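You operate a simulated robot arm through the tools that you are given. There is no shell and no other tool.

You are at the controls of a simulated two-armed robot. One attempt, no reset.

## Task
Tilt the chuck to 45 degrees, line the torch up with the seam, then lower it; shut the shield.
Fine: height dial to the size printed on the pipe.

It is judged by the outcome, as a careful person would: the job done as asked, and still so three seconds after it is handed in. It fails if anything else is knocked over, pushed out of place, dropped, spilled or broken.

## Robot
Two 7-joint arms with two-finger parallel grippers on one trunk that stands fixed in place. Base frame: the origin is at the foot of the trunk, x ahead of it, y to its left, z up. Readings come in cm, degrees, newtons and seconds.
The left shoulder is at [6, 18.9, 131.8], the right one opposite. With the tool pointing down near the work surface each hand reaches from about 10 to 56 cm from the base axis, measured 20 degrees to its own side. Payload 3.43 kg a hand.
Tool frame (each hand has its own): the origin (TCP) lies between the finger pads and is the grasp point; the fingertips stand 3 cm ahead of it; z points along the fingers, y is the line along which they close. The gripper opens to 9.4 cm. The fingers are 2.8 cm wide and 1 cm thick; the gripper's body (5 by 9.6 cm) begins 5.5 cm behind the TCP.
Orientation is that of the tool frame in the base frame, as [roll, pitch, yaw] about the fixed x, y, z axes, in that order (R = Rz(yaw) Ry(pitch) Rx(roll)). With the fingers straight down and closing along the base's y, the tool's x points along the base's -x, its y along +y and its z along -z.

## Interface
- The arms move only by the tool jog_arm. It takes "left_commands", "right_commands" or both (then of equal length, played together; a hand with none holds still); each is a list of rows, each an object (a shift or turn left out is 0, a gripper value left out holds the last) with "fingers": the finger opening in cm, from 0 to 9.4; "xyz": the shift along the tool's x, y, z in units of 500 mm (1.0 is 500 mm), a list of three; "dr": the turn, a rotation vector about the tool's x, y, z in units of 90 degrees (1.0 is 90 degrees), a list of three. In form: [{"fingers": fingers, "xyz": [dx, dy, dz], "dr": [ax, ay, az]}, ...]. A call has 1 to 20 rows; each row is the pose to reach, as a shift and turn from the pose commanded when the call began, along the tool's axes at that moment. A call with a number of a shift or a turn outside -1 to 1 is refused whole. Rows are played at 5 a second. More than 5 cm and 8.6 degrees between two rows, or a gripper value outside its range, and nothing of the call is played. Where a pose cannot be reached the arm comes as near as it can. A force on the tool above 40 N (or 10 N above the force at the start of the call, whichever is more), or a blocked arm, ends the call early, and 0.2 s more pass. The fingers move at their own pace (about 15.3 cm/s each) and stop on an object; they squeeze with about 43 N. The grip force told is the motor's: it shows also when the fingers shut on nothing. Time passes only in rows, and 0.2 s behind the last, so rows that repeat a pose let the fingers close. It gives the time, the measured TCP pose, the force on the tool (base axes), the opening and the grip force at its end, in the units of the frame above (readings bear some noise), with the torque about the TCP (base axes, N m) and any sound that the robot's microphone picked up, and new pictures: "show" is both (left out), scene, wrist or none (wrist: the cameras of the hands that moved).
- Cameras (640 x 400 px; columns grow to the right, rows downward): "scene" is now at [0.61, -1.1, 185.3]; the picture's right is [-0.18, -0.98, 0.00], its down [-0.86, 0.16, -0.48] and it looks along [0.47, -0.09, -0.88] (base axes); focal length 328 px, centre (320, 200). "left" rides on the left gripper at [7.6, -1.4, -10.2] in its tool frame; the picture's right is [0.18, 0.98, 0.00], its down [-0.75, 0.14, -0.64] and it looks along [-0.63, 0.12, 0.77] (tool axes); focal length 243 px, centre (320, 200). "right" rides on the right gripper at [7.6, 1.4, -10.3] in its tool frame; the picture's right is [-0.18, 0.98, 0.00], its down [-0.75, -0.14, -0.64] and it looks along [-0.63, -0.12, 0.77] (tool axes); focal length 243 px, centre (320, 200). There is no depth. A picture from a camera that has moved, and an enlarged one, comes with that camera's place and axes in the base frame and with its lens.
- move_column(by): slides the trunk up (or, below 0, down) by that many cm; the arms and the scene camera ride with it, the base frame stays. It gives what a move gives, with no picture.
- aim_head(pan, tilt): turns the head with the scene camera to pan (to the left, within 86 degrees either way) and tilt (down, from -29 to 69), counted from straight ahead of the robot. It gives what a move gives, and a new picture of the scene camera.
- inspect(camera, box): a new picture of the part [left, top, right, bottom] of that camera's present view, enlarged. The clock stands still meanwhile.
- job_done(): hands the job in; it is judged then, once.

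Places have to be worked out from the pictures, the camera data and where the tool is seen. Open the grippers and draw the arms clear of the work before you hand the job in, unless the task says otherwise.

The tools are called as a command line: name --argument value ..., lists and objects as JSON in quotes. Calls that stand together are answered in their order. jog_arm: Moves the arms, as the interface text tells. Its arguments: {"type":"object","properties":{"left_commands":{"type":"array"},"right_commands":{"type":"array"},"show":{"type":"string","enum":["both","scene","wrist","none"]}},"required":[]} The other tools are called the same way: move_column (by) slides the trunk up or down; aim_head (pan, tilt) turns the head that bears the scene camera; inspect (camera, box) takes an enlarged picture of a part of a camera's view; job_done () hands the job in.

At the start:

```text
t: 0.0
left_ee_pos: [36.22, 19.76, 139.43]
left_tool_rot: [-179.9, 0.1, 180.0]
left_contact_force: [0.7, -0.5, 0.0]
left_wrist_torque: [0.0, -0.02, 0.02]
left_gripper_width: 9.38
left_gripper_force: 0.2
right_ee_pos: [34.65, -4.6, 139.43]
right_tool_rot: [-179.9, 0.2, 180.0]
right_contact_force: [0.0, -0.4, -0.7]
right_wrist_torque: [-0.01, -0.01, 0.0]
right_gripper_width: 9.42
right_gripper_force: 0.2
trunk travel left (down, up): [-99.0, 0.0]
head pan, tilt: [-10.3, 61.4]
```

scene: 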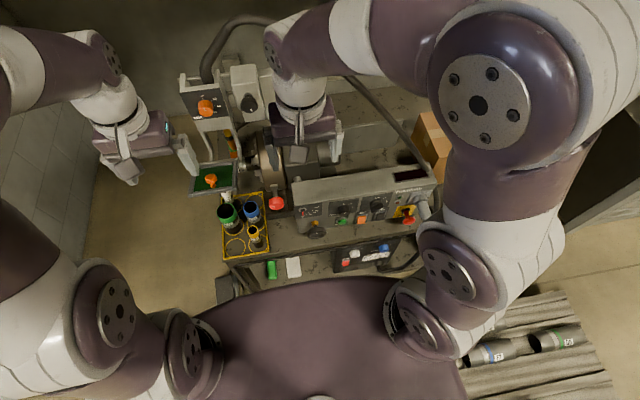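
right: 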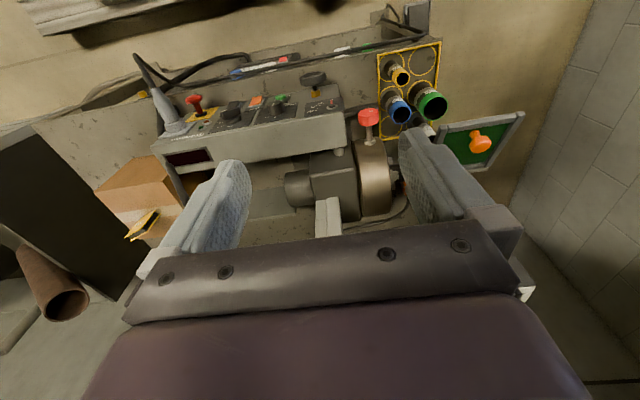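
left: 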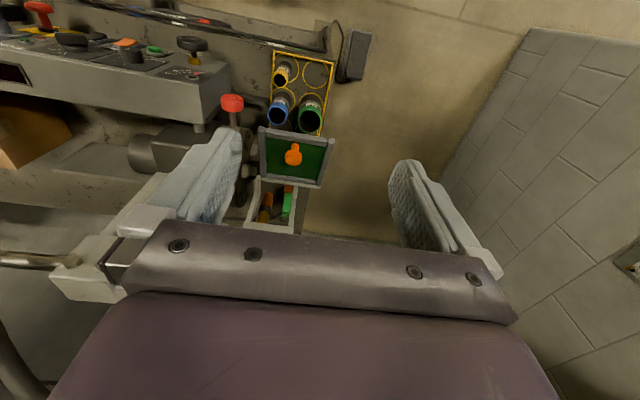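

The scene shows a welding-lathe-like bench seen from above, with panel, chuck, shield with orange knob and a dial. I'll take enlarged views before moving anything.

inspect --camera "scene" --box '[170, 60, 310, 150]'

inspect --camera "scene" --box '[180, 140, 310, 290]'

inspect --camera "scene" --box '[280, 150, 450, 280]'

inspect --camera "right" --box '[100, 40, 360, 200]'

inspect --camera "right" --box '[280, 30, 540, 230]'

inspect --camera "left" --box '[180, 20, 400, 240]'

```text
4.44 times, centred on (240, 105) of scene
camera zoom: at [0.61, -1.1, 185.3], right [-0.18, -0.98, 0.0], down [-0.86, 0.16, -0.48], along [0.47, -0.09, -0.88], focal length 1456 px, centre (676, 622)
```

zoom: 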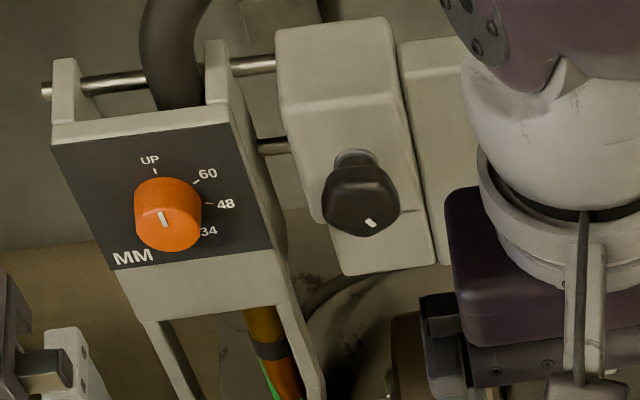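

```text
2.67 times, centred on (245, 215) of scene
camera zoom: at [0.61, -1.1, 185.3], right [-0.18, -0.98, 0.0], down [-0.86, 0.16, -0.48], along [0.47, -0.09, -0.88], focal length 874 px, centre (520, 160)
```

zoom: 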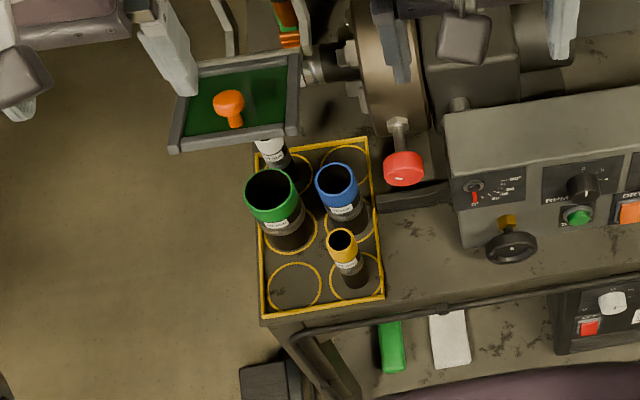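

```text
3.08 times, centred on (365, 215) of scene
camera zoom: at [0.61, -1.1, 185.3], right [-0.18, -0.98, 0.0], down [-0.86, 0.16, -0.48], along [0.47, -0.09, -0.88], focal length 1008 px, centre (182, 154)
```

zoom: 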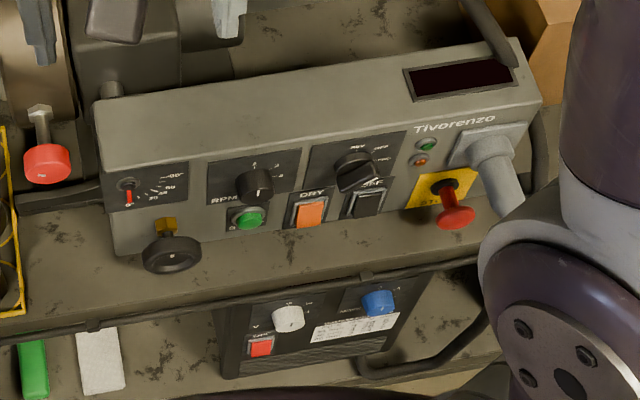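

```text
2.46 times, centred on (230, 120) of right
camera zoom: at [27.02, -3.3, 149.78], right [0.18, 0.98, 0.0], down [0.75, -0.14, 0.64], along [0.63, -0.12, -0.77], focal length 597 px, centre (542, 397)
```

zoom: 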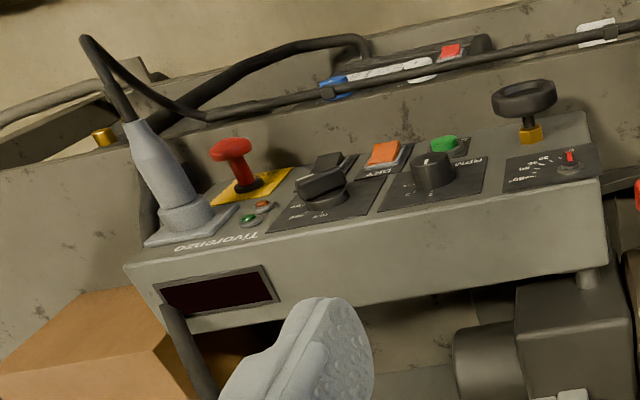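

```text
2.00 times, centred on (410, 130) of right
camera zoom: at [27.02, -3.3, 149.78], right [0.18, 0.98, 0.0], down [0.75, -0.14, 0.64], along [0.63, -0.12, -0.77], focal length 485 px, centre (140, 340)
```

zoom: 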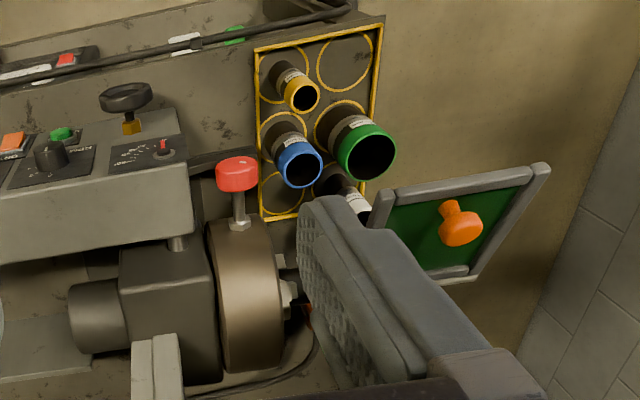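

```text
1.82 times, centred on (290, 130) of left
camera zoom: at [28.52, 18.48, 149.62], right [-0.18, 0.98, 0.0], down [0.75, 0.14, 0.64], along [0.63, 0.12, -0.77], focal length 441 px, centre (374, 327)
```

zoom: 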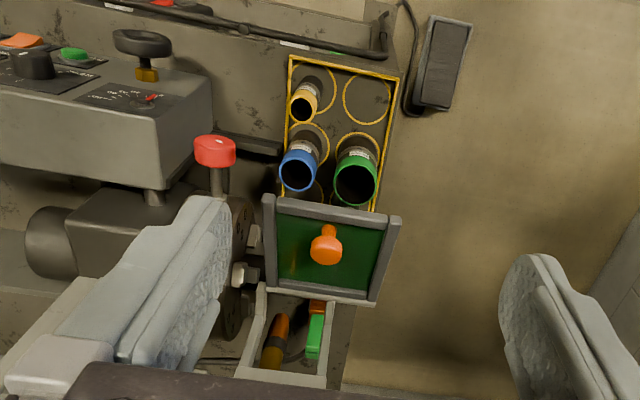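

The machine is a welding positioner: a tilt scale with a handwheel on the panel, a torch carriage with an orange height dial (UP/60/48/34) and a shield with an orange knob. I judge the chuck's red knob to be near (49, 3, 97); I'll draw both hands back and outward to clear the view.

jog_arm --left_commands '[{"xyz": [0.04, 0.08, 0]}, {"xyz": [0.08, 0.16, 0]}, {"xyz": [0.12, 0.22, 0]}, {"xyz": [0.16, 0.28, 0]}, {"xyz": [0.2, 0.34, 0]}]' --right_commands '[{"xyz": [0.04, -0.08, 0]}, {"xyz": [0.08, -0.16, 0]}, {"xyz": [0.12, -0.24, 0]}, {"xyz": [0.16, -0.32, 0]}, {"xyz": [0.2, -0.4, 0]}]' --show "both"

```text
t: 1.2
left_ee_pos: [25.69, 36.93, 139.5]
left_tool_rot: [179.9, 0.1, -180.0]
left_contact_force: [-0.6, 1.2, 0.1]
left_wrist_torque: [0.01, -0.04, 0.04]
left_gripper_width: 9.39
left_gripper_force: 0.1
right_ee_pos: [24.32, -24.88, 139.44]
right_tool_rot: [179.9, 0.2, -180.0]
right_contact_force: [-0.8, 0.4, -0.4]
right_wrist_torque: [0.01, -0.02, 0.0]
right_gripper_width: 9.4
right_gripper_force: 0.0
trunk travel left (down, up): [-99.0, 0.0]
head pan, tilt: [-10.3, 61.4]
camera scene: at [0.33, -1.05, 185.3], right [-0.18, -0.98, 0.0], down [-0.86, 0.16, -0.48], along [0.47, -0.09, -0.88], focal length 328 px, centre (320, 200)
camera right: at [16.77, -23.56, 149.8], right [0.18, 0.98, 0.0], down [0.75, -0.14, 0.64], along [0.63, -0.12, -0.76], focal length 243 px, centre (320, 200)
camera left: at [17.97, 35.46, 149.72], right [-0.18, 0.98, 0.0], down [0.75, 0.14, 0.64], along [0.63, 0.12, -0.77], focal length 243 px, centre (320, 200)
```

scene: 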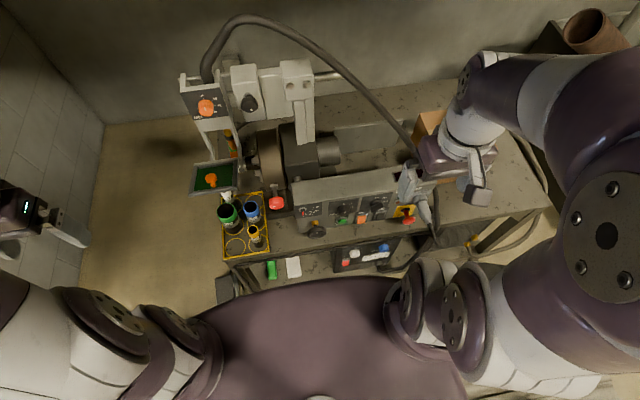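
right: 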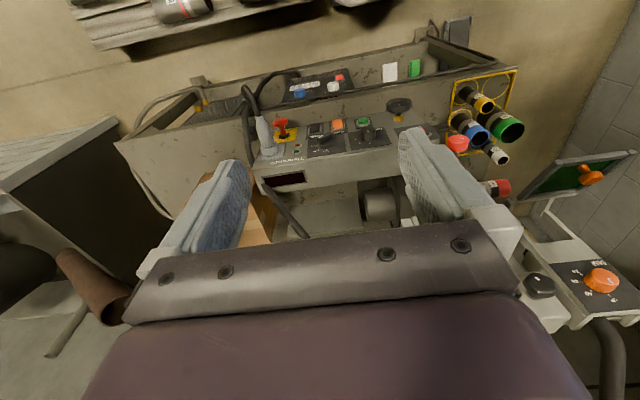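
left: 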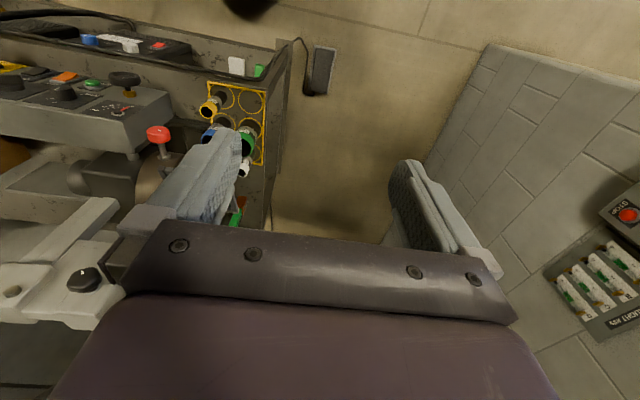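

The view is now clear; I'll enlarge the scene parts around the chuck, the carriage and the panel, along with the right hand's view of the shield side.

inspect --camera "scene" --box '[170, 60, 330, 160]'

inspect --camera "scene" --box '[180, 120, 340, 220]'

inspect --camera "right" --box '[440, 60, 640, 340]'

inspect --camera "left" --box '[60, 50, 300, 240]'

inspect --camera "scene" --box '[285, 190, 375, 245]'

```text
4.00 times, centred on (250, 110) of scene
camera zoom: at [0.33, -1.05, 185.3], right [-0.18, -0.98, 0.0], down [-0.86, 0.16, -0.48], along [0.47, -0.09, -0.88], focal length 1310 px, centre (600, 560)
```

zoom: 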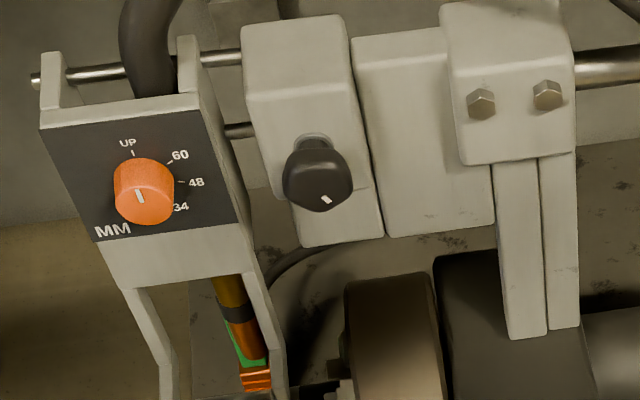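

```text
4.00 times, centred on (260, 170) of scene
camera zoom: at [0.33, -1.05, 185.3], right [-0.18, -0.98, 0.0], down [-0.86, 0.16, -0.48], along [0.47, -0.09, -0.88], focal length 1310 px, centre (560, 320)
```

zoom: 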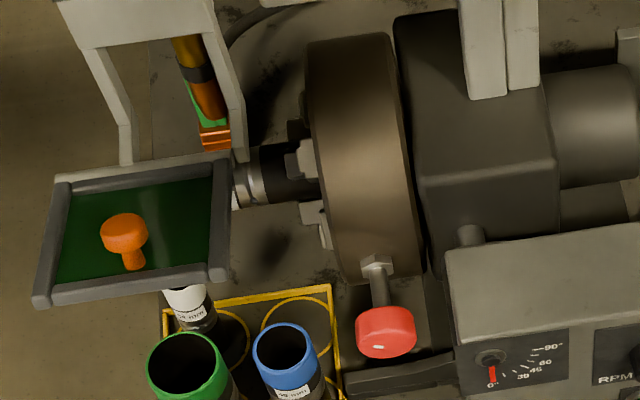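

```text
1.43 times, centred on (540, 200) of right
camera zoom: at [16.77, -23.56, 149.8], right [0.18, 0.98, 0.0], down [0.75, -0.14, 0.64], along [0.63, -0.12, -0.76], focal length 347 px, centre (6, 200)
```

zoom: 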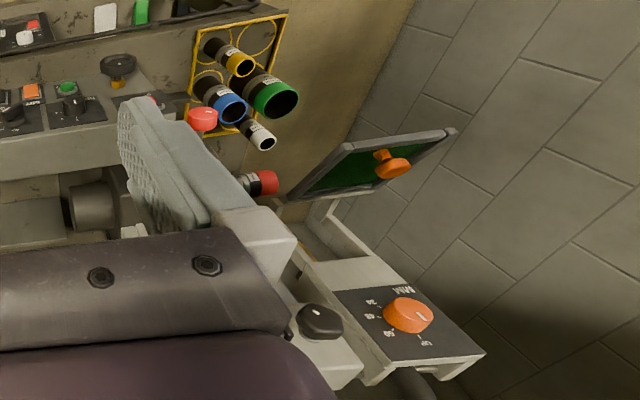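

```text
2.11 times, centred on (180, 145) of left
camera zoom: at [17.97, 35.46, 149.72], right [-0.18, 0.98, 0.0], down [0.75, 0.14, 0.64], along [0.63, 0.12, -0.77], focal length 511 px, centre (615, 316)
```

zoom: 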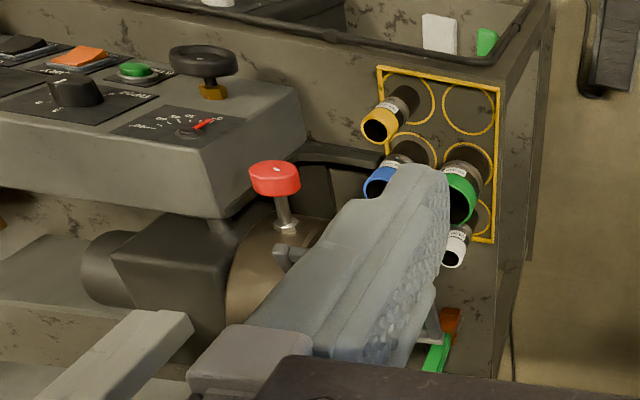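

```text
7.11 times, centred on (330, 218) of scene
camera zoom: at [0.33, -1.05, 185.3], right [-0.18, -0.98, 0.0], down [-0.86, 0.16, -0.48], along [0.47, -0.09, -0.88], focal length 2330 px, centre (249, 76)
```

zoom: 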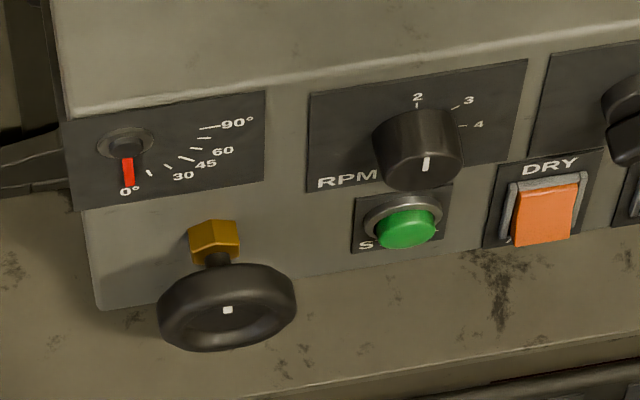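

The pipe sits in the chuck under the torch, the tilt pointer is at 0°, and the dial points to UP. My estimates are: dial (60,15,128), black carriage knob (59,5,128), shield knob (48,17.6,115), handwheel (41,-8,88). I'll lower the trunk 25 cm to get a more frontal view; the hands stay above the bench.

move_column --by -25

aim_head --pan 5 --tilt 45

```text
t: 3.8
left_ee_pos: [25.89, 36.85, 114.43]
left_tool_rot: [180.0, 0.1, 179.9]
left_contact_force: [-1.5, -0.2, 0.5]
left_wrist_torque: [-0.04, 0.01, -0.01]
left_gripper_width: 9.4
left_gripper_force: 0.1
right_ee_pos: [24.66, -24.95, 114.53]
right_tool_rot: [179.9, 0.1, -180.0]
right_contact_force: [0.2, 0.1, 1.0]
right_wrist_torque: [-0.01, 0.01, -0.02]
right_gripper_width: 9.39
right_gripper_force: 0.0
trunk travel left (down, up): [-74.0, 25.0]
head pan, tilt: [-10.3, 61.4]
```

```text
t: 4.6
left_ee_pos: [25.83, 36.88, 114.43]
left_tool_rot: [-179.9, 0.1, -180.0]
left_contact_force: [0.5, -0.9, -0.2]
left_wrist_torque: [0.01, -0.03, -0.02]
left_gripper_width: 9.39
left_gripper_force: 0.0
right_ee_pos: [24.62, -24.89, 114.49]
right_tool_rot: [-179.9, 0.0, -179.9]
right_contact_force: [-0.3, -0.4, 0.0]
right_wrist_torque: [0.0, 0.0, 0.02]
right_gripper_width: 9.4
right_gripper_force: 0.1
trunk travel left (down, up): [-74.0, 25.0]
head pan, tilt: [5.0, 45.0]
camera scene: at [2.29, 0.77, 162.4], right [0.09, -1.0, 0.0], down [-0.7, -0.06, -0.71], along [0.7, 0.06, -0.71], focal length 328 px, centre (320, 200)
```

scene: 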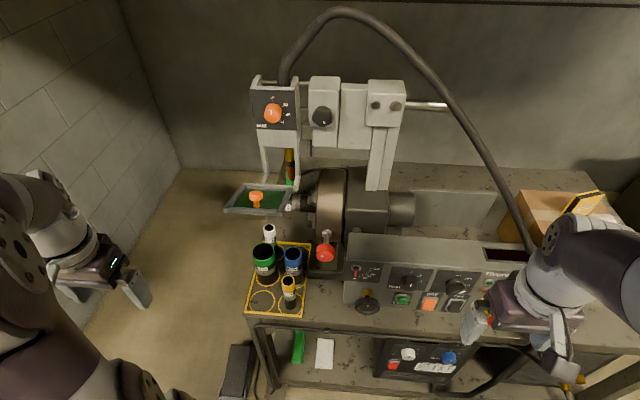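

Good frontal view. I'll enlarge the torch/carriage, the shield/pipe, and the panel.

inspect --camera "scene" --box '[230, 60, 410, 170]'

inspect --camera "scene" --box '[215, 140, 375, 270]'

inspect --camera "scene" --box '[335, 230, 475, 320]'

inspect --camera "scene" --box '[235, 220, 335, 320]'

```text
3.56 times, centred on (320, 115) of scene
camera zoom: at [2.29, 0.77, 162.4], right [0.09, -1.0, 0.0], down [-0.7, -0.06, -0.71], along [0.7, 0.06, -0.71], focal length 1165 px, centre (320, 502)
```

zoom: 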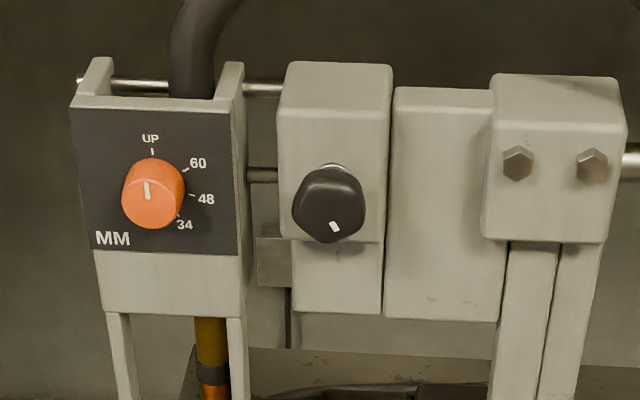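

```text
3.08 times, centred on (295, 205) of scene
camera zoom: at [2.29, 0.77, 162.4], right [0.09, -1.0, 0.0], down [-0.7, -0.06, -0.71], along [0.7, 0.06, -0.71], focal length 1008 px, centre (397, 185)
```

zoom: 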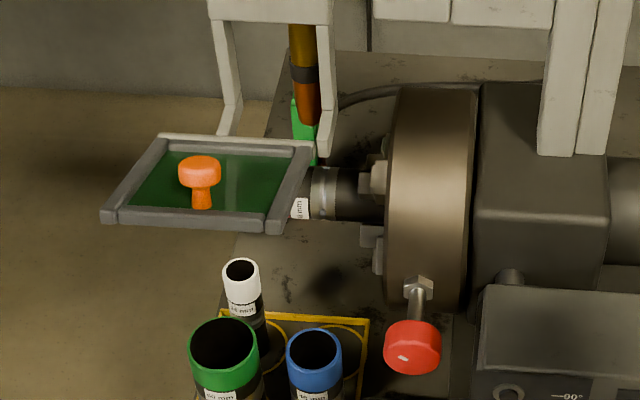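

```text
4.44 times, centred on (405, 275) of scene
camera zoom: at [2.29, 0.77, 162.4], right [0.09, -1.0, 0.0], down [-0.7, -0.06, -0.71], along [0.7, 0.06, -0.71], focal length 1456 px, centre (-58, -133)
```

zoom: 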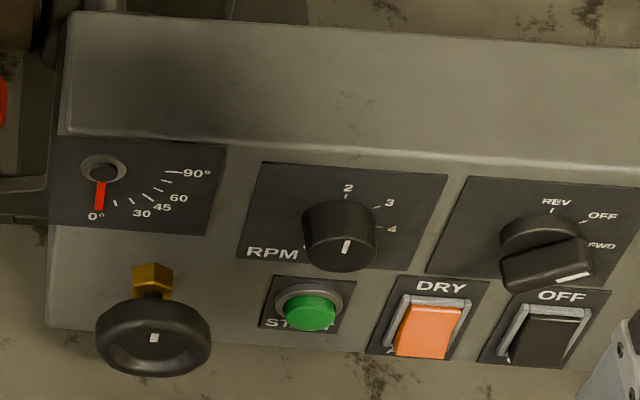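

```text
4.00 times, centred on (285, 270) of scene
camera zoom: at [2.29, 0.77, 162.4], right [0.09, -1.0, 0.0], down [-0.7, -0.06, -0.71], along [0.7, 0.06, -0.71], focal length 1310 px, centre (460, -80)
```

zoom: 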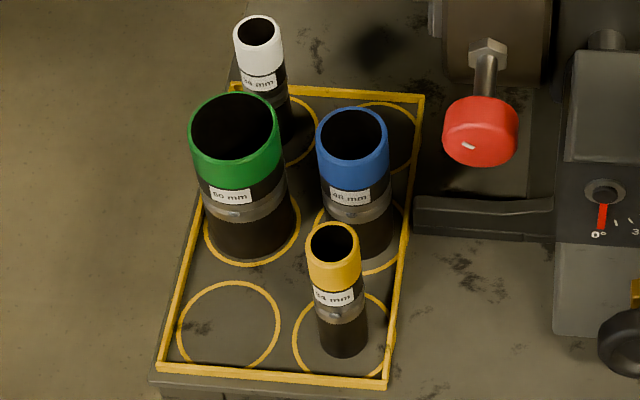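

The rack pipes carry 34/48/60 mm labels, but the one in the chuck has its label hidden by the shield. I'll bring the left hand across in front at about (28,14,108), tilted 30° forward, so its camera looks under the shield at the pipe.

jog_arm --left_commands '[{"xyz": [-0.008, -0.08, 0.02], "dr": [0, -0.055, 0]}, {"xyz": [-0.016, -0.16, 0.04], "dr": [0, -0.11, 0]}, {"xyz": [-0.024, -0.24, 0.06], "dr": [0, -0.165, 0]}, {"xyz": [-0.032, -0.32, 0.08], "dr": [0, -0.22, 0]}, {"xyz": [-0.04, -0.4, 0.1], "dr": [0, -0.275, 0]}, {"xyz": [-0.044, -0.458, 0.128], "dr": [0, -0.333, 0]}]' --show "both"

```text
t: 6.0
left_ee_pos: [30.79, 14.22, 107.6]
left_tool_rot: [179.1, 27.5, 179.6]
left_contact_force: [0.3, 0.3, -0.8]
left_wrist_torque: [0.02, 0.01, 0.01]
left_gripper_width: 9.43
left_gripper_force: 0.0
left hand out of reach, approached as far as the arm can: row 4, 5, 6
right_ee_pos: [24.62, -24.88, 114.48]
right_tool_rot: [180.0, 0.0, -179.9]
right_contact_force: [0.2, 0.3, 0.7]
right_wrist_torque: [-0.01, 0.0, -0.01]
right_gripper_width: 9.41
right_gripper_force: 0.0
trunk travel left (down, up): [-74.0, 25.0]
head pan, tilt: [5.0, 45.0]
camera scene: at [2.27, 0.74, 162.41], right [0.09, -1.0, 0.0], down [-0.7, -0.06, -0.71], along [0.7, 0.06, -0.71], focal length 328 px, centre (320, 200)
camera left: at [19.25, 12.75, 113.14], right [-0.17, 0.98, -0.07], down [0.37, 0.13, 0.92], along [0.91, 0.13, -0.39], focal length 243 px, centre (320, 200)
```

scene: 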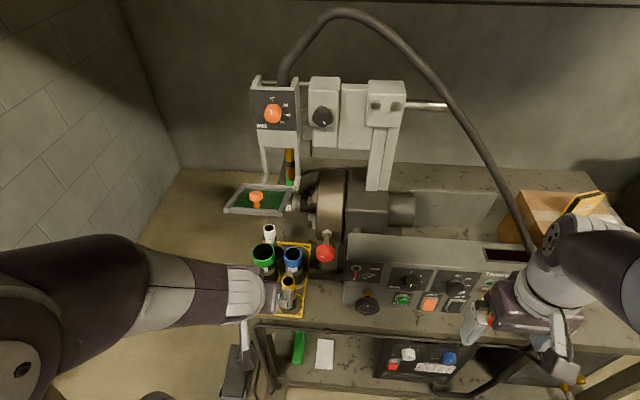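
left: 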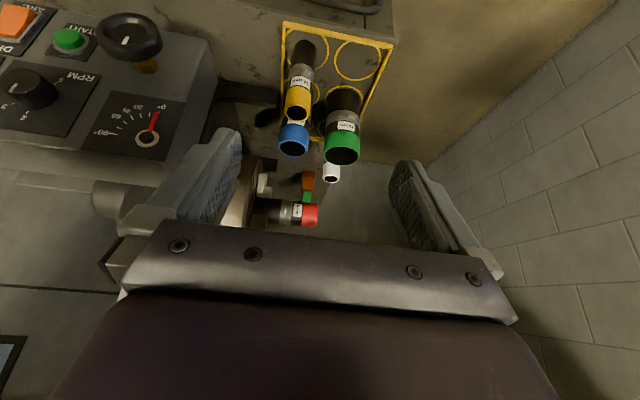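

The pipe in the chuck has a red end and a label; I'll enlarge it.

inspect --camera "left" --box '[230, 160, 340, 240]'

inspect --camera "left" --box '[0, 0, 240, 170]'

```text
5.00 times, centred on (285, 200) of left
camera zoom: at [19.25, 12.75, 113.14], right [-0.17, 0.98, -0.07], down [0.37, 0.13, 0.92], along [0.91, 0.13, -0.39], focal length 1213 px, centre (495, 200)
```

zoom: 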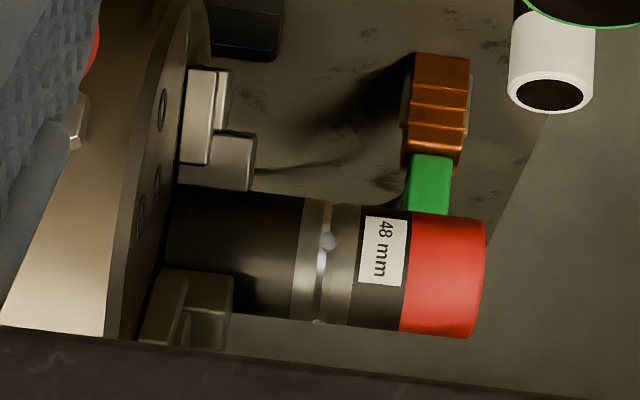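

```text
2.35 times, centred on (120, 85) of left
camera zoom: at [19.25, 12.75, 113.14], right [-0.17, 0.98, -0.07], down [0.37, 0.13, 0.92], along [0.91, 0.13, -0.39], focal length 571 px, centre (791, 471)
```

zoom: 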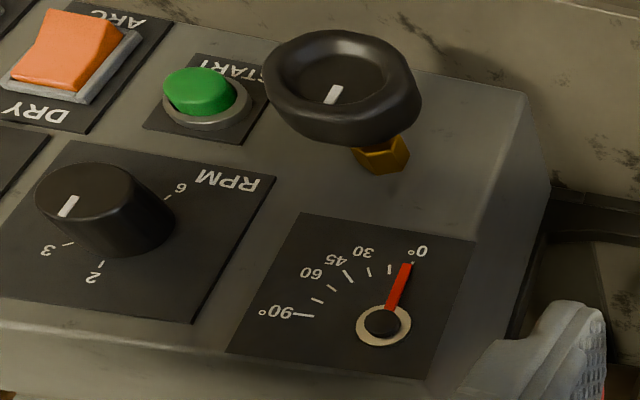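

The chucked pipe says 48 mm, and its seam is the bead between the two silver bands. The handwheel's face is about (41.3,-7.6,87), facing the robot. I'll raise the trunk again so the arms have room, and draw the left hand back out.

move_column --by 20

jog_arm --left_commands '[{"xyz": [0, 0.08, 0], "dr": [0, 0.05, 0]}, {"xyz": [0, 0.16, 0], "dr": [0, 0.1, 0]}, {"xyz": [0, 0.24, 0], "dr": [0, 0.16, 0]}, {"xyz": [0, 0.32, 0], "dr": [0, 0.22, 0]}, {"xyz": [0, 0.4, 0], "dr": [0, 0.28, 0]}, {"xyz": [0, 0.44, 0], "dr": [0, 0.333, 0]}]' --show "scene"

```text
t: 8.1
left_ee_pos: [30.87, 14.4, 127.64]
left_tool_rot: [179.1, 27.7, -179.9]
left_contact_force: [0.2, -0.4, 1.0]
left_wrist_torque: [0.0, 0.01, -0.01]
left_gripper_width: 9.4
left_gripper_force: 0.0
right_ee_pos: [24.6, -24.86, 134.43]
right_tool_rot: [180.0, 0.1, -180.0]
right_contact_force: [0.1, 0.3, 0.0]
right_wrist_torque: [-0.01, -0.01, 0.0]
right_gripper_width: 9.43
right_gripper_force: 0.0
trunk travel left (down, up): [-94.0, 5.0]
head pan, tilt: [5.0, 45.0]
```

```text
t: 9.5
left_ee_pos: [30.73, 36.46, 127.91]
left_tool_rot: [179.3, -2.5, -179.6]
left_contact_force: [-0.4, 0.7, 0.0]
left_wrist_torque: [0.02, -0.04, -0.02]
left_gripper_width: 9.41
left_gripper_force: 0.1
right_ee_pos: [24.73, -24.87, 134.41]
right_tool_rot: [179.9, 0.0, -179.9]
right_contact_force: [-0.9, 0.1, 0.2]
right_wrist_torque: [-0.02, 0.02, 0.0]
right_gripper_width: 9.4
right_gripper_force: 0.1
trunk travel left (down, up): [-94.0, 5.0]
head pan, tilt: [5.0, 45.0]
camera scene: at [2.37, 0.86, 182.4], right [0.09, -1.0, 0.0], down [-0.7, -0.06, -0.71], along [0.7, 0.06, -0.71], focal length 328 px, centre (320, 200)
```

scene: 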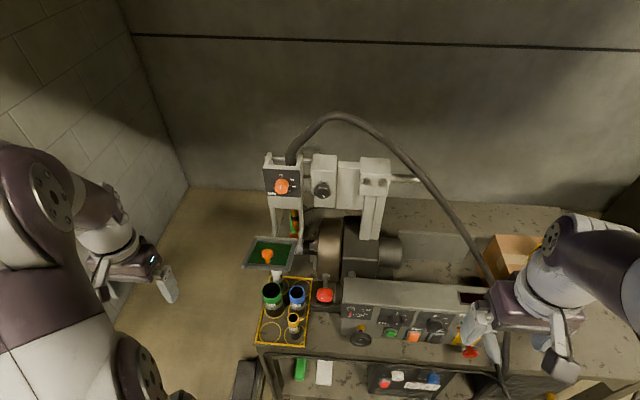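

Now I bring the right hand round in front of the handwheel: fingers turned forward, stopping at about (32,-7.6,100), clear of the bench.

jog_arm --right_commands '[{"xyz": [-0.012, 0.029, 0.057], "dr": [0, -0.083, 0]}, {"xyz": [-0.024, 0.058, 0.115], "dr": [0, -0.167, 0]}, {"xyz": [-0.036, 0.087, 0.172], "dr": [0, -0.25, 0]}, {"xyz": [-0.049, 0.115, 0.229], "dr": [0, -0.333, 0]}, {"xyz": [-0.061, 0.144, 0.287], "dr": [0, -0.417, 0]}, {"xyz": [-0.073, 0.173, 0.344], "dr": [0, -0.5, 0]}, {"xyz": [-0.085, 0.202, 0.401], "dr": [0, -0.583, 0]}, {"xyz": [-0.097, 0.231, 0.459], "dr": [0, -0.667, 0]}, {"xyz": [-0.109, 0.26, 0.516], "dr": [0, -0.75, 0]}, {"xyz": [-0.122, 0.288, 0.573], "dr": [0, -0.833, 0]}, {"xyz": [-0.134, 0.317, 0.631], "dr": [0, -0.917, 0]}, {"xyz": [-0.146, 0.346, 0.688], "dr": [0, -1, 0]}]' --show "both"

```text
t: 10.9
left_ee_pos: [30.8, 36.26, 127.82]
left_tool_rot: [179.2, -2.4, -179.5]
left_contact_force: [1.2, 0.3, 0.0]
left_wrist_torque: [0.01, -0.03, 0.03]
left_gripper_width: 9.4
left_gripper_force: 0.0
right_ee_pos: [28.93, -15.01, 122.37]
right_tool_rot: [163.9, 30.1, 178.9]
right_contact_force: [46.6, -0.9, 37.3]
right_wrist_torque: [-0.66, 6.7, 0.79]
right_gripper_width: 9.42
right_gripper_force: 0.0
right hand out of reach, approached as far as the arm can: row 2, 3, 4, 5, 6
trunk travel left (down, up): [-94.0, 5.0]
head pan, tilt: [5.0, 45.0]
stopped in row 6 (right hand): the force on the tool passed its limit at 1068 N (the readings are from after the stop); the commanded pose is now the measured one
camera scene: at [2.44, 0.76, 182.41], right [0.09, -1.0, 0.0], down [-0.7, -0.06, -0.71], along [0.7, 0.06, -0.71], focal length 328 px, centre (320, 200)
camera right: at [17.24, -16.33, 127.48], right [0.04, 0.94, 0.33], down [0.36, -0.32, 0.88], along [0.93, 0.08, -0.35], focal length 243 px, centre (320, 200)
```

scene: 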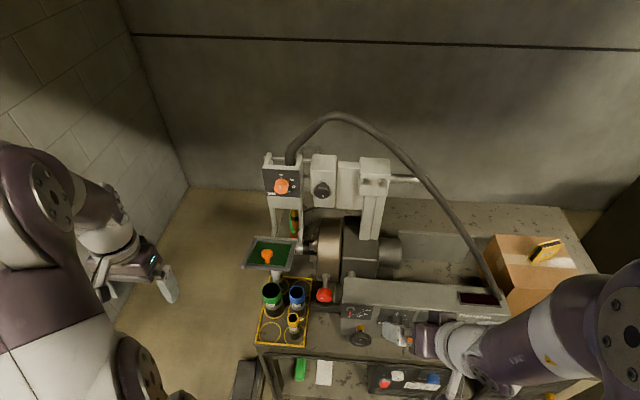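
right: 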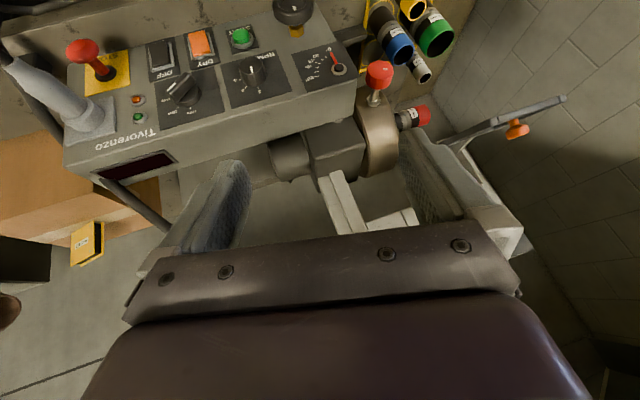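

The hand was too close to the trunk when pitched forward, so it jammed against the robot itself; the bench looks untouched. I'll free it by moving it forward and up along its own −x, and plan instead to grip the wheel from above with a moderate forward tilt (~27°).

jog_arm --right_commands '[{"xyz": [-0.03, 0, 0]}, {"xyz": [-0.06, 0, 0], "dr": [0.05, 0, 0]}, {"xyz": [-0.09, 0, 0], "dr": [0.11, 0.01, 0]}, {"xyz": [-0.12, 0, 0], "dr": [0.179, 0.033, 0]}]' --show "none"

```text
t: 11.9
left_ee_pos: [30.65, 36.35, 127.98]
left_tool_rot: [179.2, -2.3, -179.5]
left_contact_force: [1.2, 0.3, 0.0]
left_wrist_torque: [0.01, 0.01, 0.02]
left_gripper_width: 9.4
left_gripper_force: 0.1
right_ee_pos: [32.98, -15.57, 124.83]
right_tool_rot: [176.9, 25.7, 179.6]
right_contact_force: [0.2, -0.6, 1.1]
right_wrist_torque: [0.01, -0.02, 0.0]
right_gripper_width: 9.43
right_gripper_force: 0.1
right hand out of reach, approached as far as the arm can: row 4
trunk travel left (down, up): [-94.0, 5.0]
head pan, tilt: [5.0, 45.0]
```

The arm is free again with no force. I'll move to above the handwheel at about (40,-7.6,103), keeping the 26° forward tilt.

jog_arm --right_commands '[{"xyz": [0.011, 0.027, 0.076]}, {"xyz": [0.022, 0.053, 0.153]}, {"xyz": [0.034, 0.08, 0.229]}, {"xyz": [0.045, 0.107, 0.305]}, {"xyz": [0.056, 0.133, 0.382], "dr": [0.015, 0, 0]}, {"xyz": [0.068, 0.16, 0.458], "dr": [0.033, 0, 0]}]' --show "both"

```text
t: 13.3
left_ee_pos: [30.96, 36.49, 127.69]
left_tool_rot: [179.3, -2.5, -179.6]
left_contact_force: [0.1, -0.5, -0.1]
left_wrist_torque: [-0.01, 0.02, -0.04]
left_gripper_width: 9.39
left_gripper_force: 0.1
right_ee_pos: [40.09, -6.2, 103.1]
right_tool_rot: [180.0, 25.7, 179.8]
right_contact_force: [-0.5, 0.4, 0.1]
right_wrist_torque: [-0.05, 0.04, -0.04]
right_gripper_width: 9.4
right_gripper_force: 0.0
right hand out of reach, approached as far as the arm can: row 1, 2, 3, 4, 5
trunk travel left (down, up): [-94.0, 5.0]
head pan, tilt: [5.0, 45.0]
camera scene: at [2.7, 1.13, 182.4], right [0.09, -1.0, 0.0], down [-0.71, -0.06, -0.71], along [0.7, 0.06, -0.71], focal length 328 px, centre (320, 200)
camera right: at [28.78, -4.75, 109.04], right [0.17, 0.98, 0.08], down [0.4, -0.14, 0.91], along [0.9, -0.12, -0.42], focal length 243 px, centre (320, 200)
```

scene: 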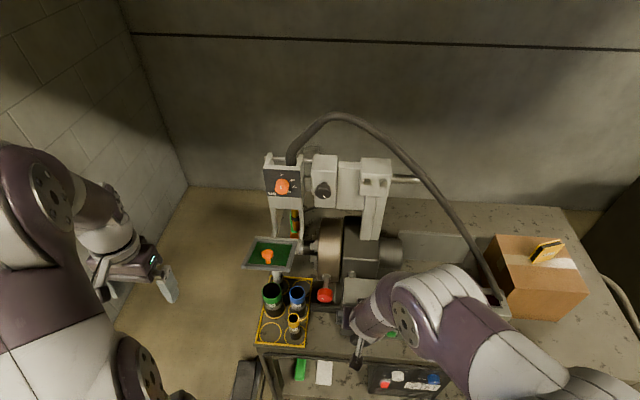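
right: 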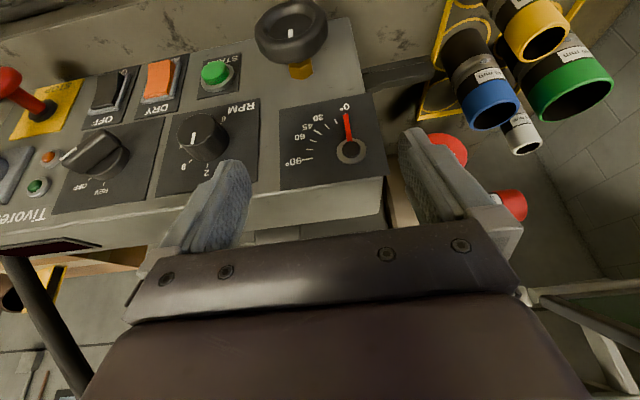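

The gauge and wheel are well in view of the right camera; the wheel centre works out to about (42,-7.8,87) again. I'll come down over it to z≈94 and check the fingers straddle the rim.

jog_arm --right_commands '[{"xyz": [0.0, -0.031, 0.0]}, {"xyz": [0.02, -0.031, 0.06]}, {"xyz": [0.04, -0.031, 0.12]}, {"xyz": [0.057, -0.031, 0.174]}]' --show "both"

```text
t: 14.3
left_ee_pos: [30.62, 36.36, 127.87]
left_tool_rot: [179.2, -2.5, -179.5]
left_contact_force: [-0.5, -0.1, -0.6]
left_wrist_torque: [0.02, -0.01, 0.0]
left_gripper_width: 9.37
left_gripper_force: 0.0
right_ee_pos: [40.84, -7.99, 93.96]
right_tool_rot: [179.7, 25.8, 179.6]
right_contact_force: [-0.2, -0.2, 0.2]
right_wrist_torque: [0.03, 0.03, -0.05]
right_gripper_width: 9.39
right_gripper_force: 0.1
trunk travel left (down, up): [-94.0, 5.0]
head pan, tilt: [5.0, 45.0]
camera scene: at [2.29, 0.7, 182.41], right [0.09, -1.0, 0.0], down [-0.7, -0.06, -0.71], along [0.7, 0.06, -0.71], focal length 328 px, centre (320, 200)
camera right: at [29.57, -6.57, 99.97], right [0.17, 0.98, 0.08], down [0.4, -0.15, 0.91], along [0.9, -0.12, -0.42], focal length 243 px, centre (320, 200)
```

scene: 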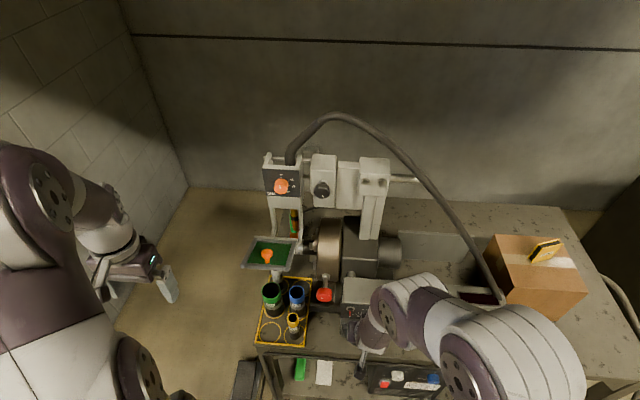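
right: 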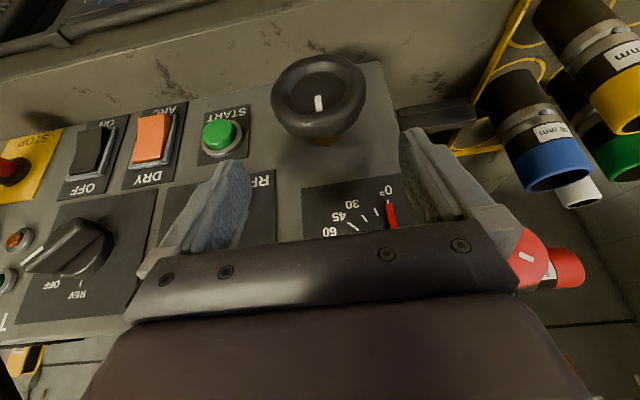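

The wheel hub is at about (42,-7.6,86.8), centred between the fingers. I'll lower the TCP onto the wheel centre, still open.

jog_arm --right_commands '[{"xyz": [0.008, 0.007, 0.035]}, {"xyz": [0.016, 0.007, 0.07]}, {"xyz": [0.023, 0.007, 0.105]}, {"xyz": [0.031, 0.007, 0.14]}]' --show "wrist"

```text
t: 15.3
left_ee_pos: [30.73, 36.33, 127.87]
left_tool_rot: [179.3, -2.5, -179.5]
left_contact_force: [-0.3, -0.2, 0.4]
left_wrist_torque: [0.0, 0.02, -0.01]
left_gripper_width: 9.39
left_gripper_force: 0.1
right_ee_pos: [42.73, -7.63, 87.11]
right_tool_rot: [179.7, 25.8, 179.6]
right_contact_force: [-0.5, -1.0, 0.4]
right_wrist_torque: [0.01, -0.05, -0.02]
right_gripper_width: 9.4
right_gripper_force: 0.1
trunk travel left (down, up): [-94.0, 5.0]
head pan, tilt: [5.0, 45.0]
camera right: at [31.41, -6.2, 93.18], right [0.17, 0.98, 0.08], down [0.4, -0.15, 0.91], along [0.9, -0.12, -0.42], focal length 243 px, centre (320, 200)
```

right: 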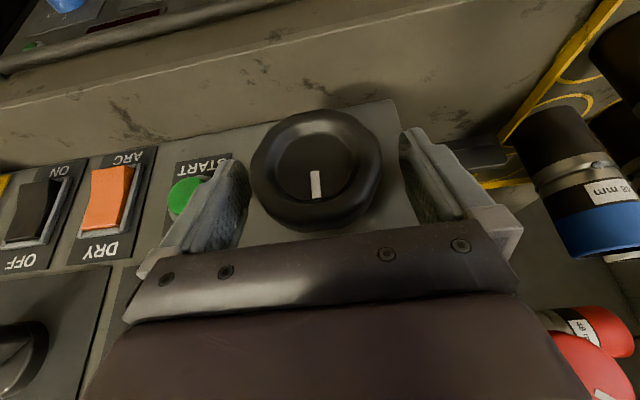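

The fingers straddle the wheel. I'll close on the rim.

jog_arm --right_commands '[{"fingers": 4.5}, {"fingers": 4.5}, {"fingers": 4.5}]' --show "wrist"

```text
t: 16.1
left_ee_pos: [30.74, 36.46, 127.9]
left_tool_rot: [179.3, -2.4, -179.7]
left_contact_force: [-0.9, 0.7, -0.3]
left_wrist_torque: [-0.01, 0.05, 0.0]
left_gripper_width: 9.41
left_gripper_force: 0.2
right_ee_pos: [42.65, -7.75, 87.23]
right_tool_rot: [179.7, 25.8, 179.6]
right_contact_force: [1.2, 1.5, -4.7]
right_wrist_torque: [-0.01, -0.82, 0.21]
right_gripper_width: 6.82
right_gripper_force: 45.0
trunk travel left (down, up): [-94.0, 5.0]
head pan, tilt: [5.0, 45.0]
camera right: at [31.39, -6.2, 93.19], right [0.17, 0.98, 0.08], down [0.4, -0.15, 0.91], along [0.9, -0.12, -0.42], focal length 243 px, centre (320, 200)
```

right: 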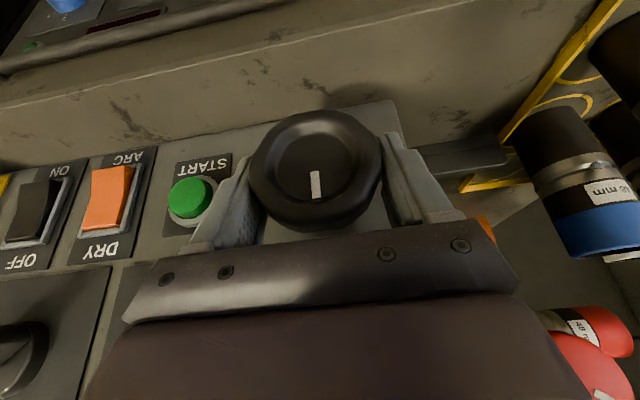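

Grip holds at 6.8 cm with 45 N. I'll try a clockwise turn (as seen by me) of about 24° about the wheel's axis and watch torque and gauge.

jog_arm --right_commands '[{"dr": [-0.06, 0, 0.029]}, {"dr": [-0.12, 0, 0.058]}, {"dr": [-0.18, 0, 0.087]}, {"dr": [-0.24, 0, 0.116]}]' --show "both"

```text
t: 17.1
left_ee_pos: [30.72, 36.11, 127.81]
left_tool_rot: [179.2, -2.4, -179.6]
left_contact_force: [-0.5, -0.1, 1.1]
left_wrist_torque: [-0.01, -0.02, 0.0]
left_gripper_width: 9.4
left_gripper_force: 0.1
right_ee_pos: [42.58, -7.72, 87.19]
right_tool_rot: [153.4, 23.1, 168.4]
right_contact_force: [3.8, -12.6, -0.4]
right_wrist_torque: [-1.22, -0.03, 0.21]
right_gripper_width: 6.83
right_gripper_force: 44.5
trunk travel left (down, up): [-94.0, 5.0]
head pan, tilt: [5.0, 45.0]
camera scene: at [2.38, 0.49, 182.4], right [0.09, -1.0, 0.0], down [-0.7, -0.06, -0.71], along [0.7, 0.06, -0.71], focal length 328 px, centre (320, 200)
camera right: at [31.31, -8.89, 93.16], right [0.17, 0.86, 0.48], down [0.4, -0.5, 0.77], along [0.9, 0.06, -0.43], focal length 243 px, centre (320, 200)
```

scene: 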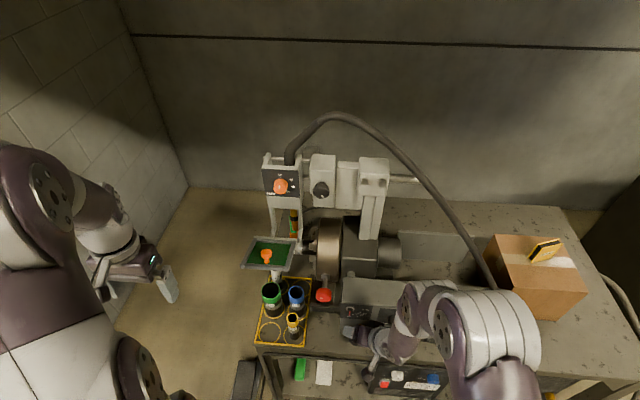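
right: 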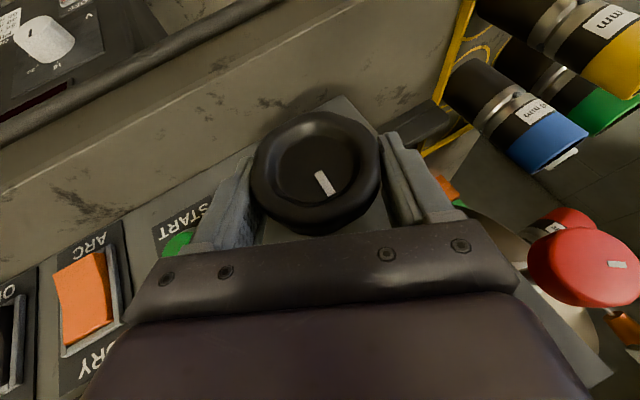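

The white mark stayed nearly still in the world while the hand turned, with −1.2 N·m torque: the wheel slipped, likely a stop at 0°. I'll check the pointer before trying the other way.

inspect --camera "scene" --box '[330, 290, 390, 350]'

inspect --camera "right" --box '[240, 90, 400, 240]'

```text
6.67 times, centred on (360, 320) of scene
camera zoom: at [2.38, 0.49, 182.4], right [0.09, -1.0, 0.0], down [-0.7, -0.06, -0.71], along [0.7, 0.06, -0.71], focal length 2184 px, centre (53, -600)
```

zoom: 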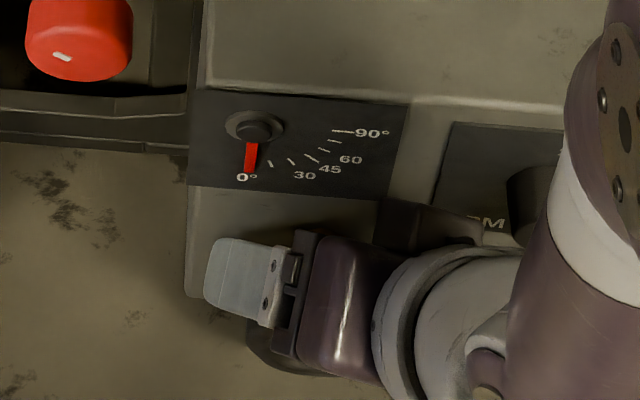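

```text
2.67 times, centred on (320, 165) of right
camera zoom: at [31.31, -8.89, 93.16], right [0.17, 0.86, 0.48], down [0.4, -0.5, 0.77], along [0.9, 0.06, -0.43], focal length 647 px, centre (320, 293)
```

zoom: 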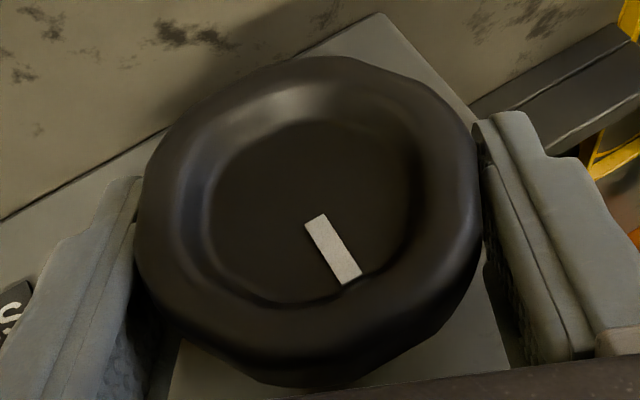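

Pointer still at 0° — a stop in that direction. With the grip still closed I'll turn counter-clockwise about 30° and see whether the wheel follows.

jog_arm --right_commands '[{"dr": [0.06, 0, -0.029]}, {"dr": [0.12, 0, -0.058]}, {"dr": [0.18, 0, -0.087]}, {"dr": [0.24, 0, -0.116]}, {"dr": [0.3, 0, -0.145]}]' --show "both"

inspect --camera "scene" --box '[330, 290, 390, 350]'

```text
t: 18.3
left_ee_pos: [30.56, 36.35, 127.7]
left_tool_rot: [179.3, -2.4, -179.6]
left_contact_force: [0.3, 0.9, 0.3]
left_wrist_torque: [0.02, -0.02, -0.03]
left_gripper_width: 9.39
left_gripper_force: 0.1
right_ee_pos: [42.44, -7.55, 87.16]
right_tool_rot: [-173.5, 25.6, -177.4]
right_contact_force: [-0.9, 0.6, -1.6]
right_wrist_torque: [-0.01, -0.61, -0.4]
right_gripper_width: 6.81
right_gripper_force: 45.3
trunk travel left (down, up): [-94.0, 5.0]
head pan, tilt: [5.0, 45.0]
camera scene: at [2.29, 0.85, 182.4], right [0.09, -1.0, 0.0], down [-0.7, -0.06, -0.71], along [0.7, 0.06, -0.71], focal length 328 px, centre (320, 200)
camera right: at [31.29, -5.54, 92.94], right [0.17, 0.99, -0.02], down [0.4, -0.05, 0.92], along [0.9, -0.16, -0.4], focal length 243 px, centre (320, 200)
```

scene: 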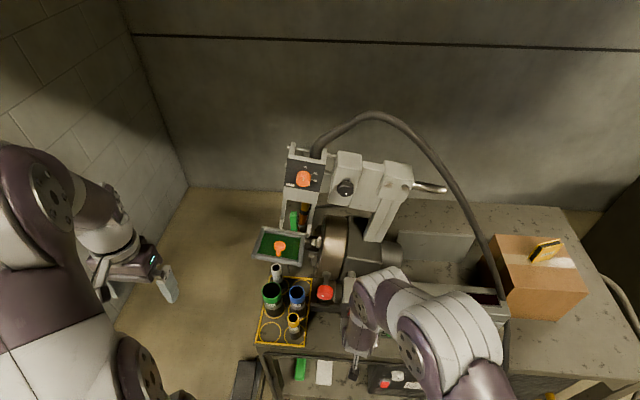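
right: 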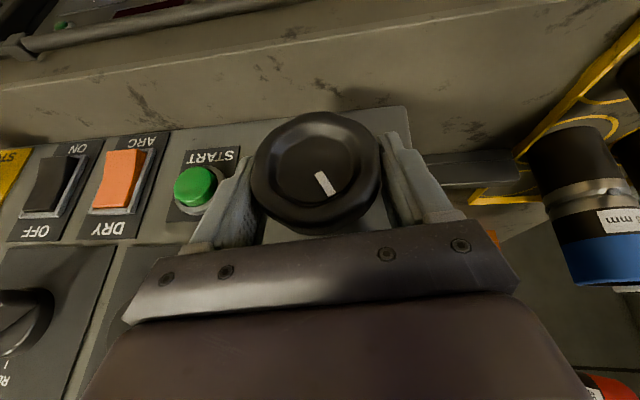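

```text
6.67 times, centred on (360, 320) of scene
camera zoom: at [2.29, 0.85, 182.4], right [0.09, -1.0, 0.0], down [-0.7, -0.06, -0.71], along [0.7, 0.06, -0.71], focal length 2184 px, centre (53, -600)
```

zoom: 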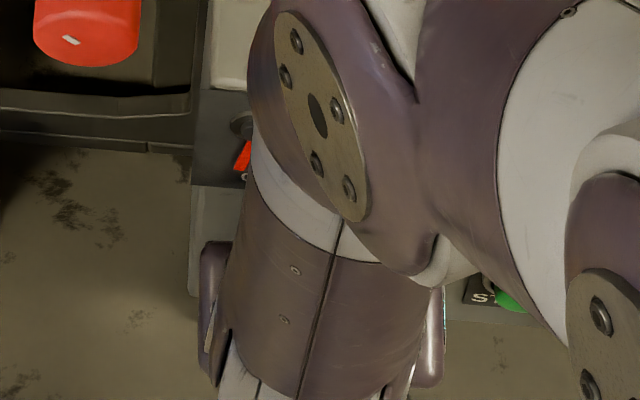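

Counter-clockwise works: the whole head with chuck and torch arm tilted right by roughly 10–15° for that turn. I'll continue another 24° in the same direction, watching the forces.

jog_arm --right_commands '[{"dr": [0.06, 0, -0.029]}, {"dr": [0.12, 0, -0.058]}, {"dr": [0.18, 0, -0.087]}, {"dr": [0.24, 0, -0.116]}]' --show "both"

```text
t: 19.3
left_ee_pos: [30.66, 36.42, 127.75]
left_tool_rot: [179.3, -2.4, -179.5]
left_contact_force: [0.0, -0.1, 0.7]
left_wrist_torque: [0.02, -0.01, 0.04]
left_gripper_width: 9.38
left_gripper_force: 0.1
right_ee_pos: [42.5, -7.37, 87.02]
right_tool_rot: [-147.5, 21.8, -166.7]
right_contact_force: [-6.4, 14.6, -21.1]
right_wrist_torque: [0.1, -1.02, -0.22]
right_gripper_width: 6.82
right_gripper_force: 44.2
trunk travel left (down, up): [-94.0, 5.0]
head pan, tilt: [5.0, 45.0]
camera scene: at [2.42, 1.12, 182.36], right [0.09, -1.0, 0.0], down [-0.7, -0.06, -0.71], along [0.7, 0.06, -0.71], focal length 328 px, centre (320, 200)
camera right: at [31.28, -3.21, 91.59], right [0.17, 0.89, -0.42], down [0.4, 0.33, 0.85], along [0.9, -0.31, -0.3], focal length 243 px, centre (320, 200)
```

scene: 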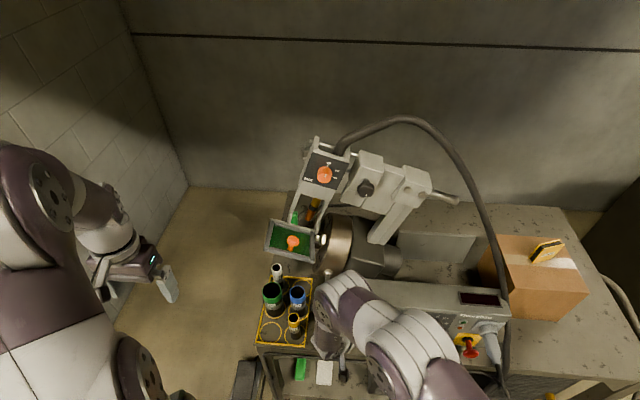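
right: 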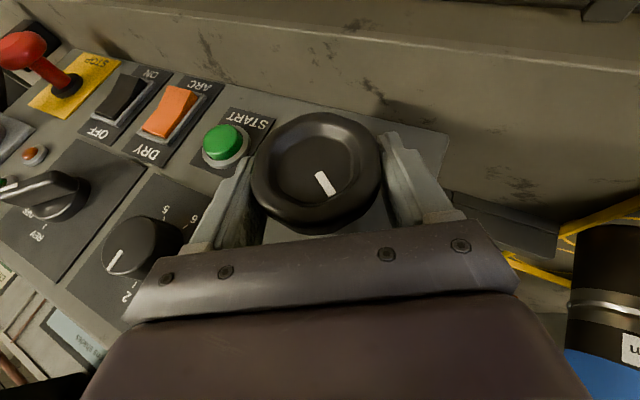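

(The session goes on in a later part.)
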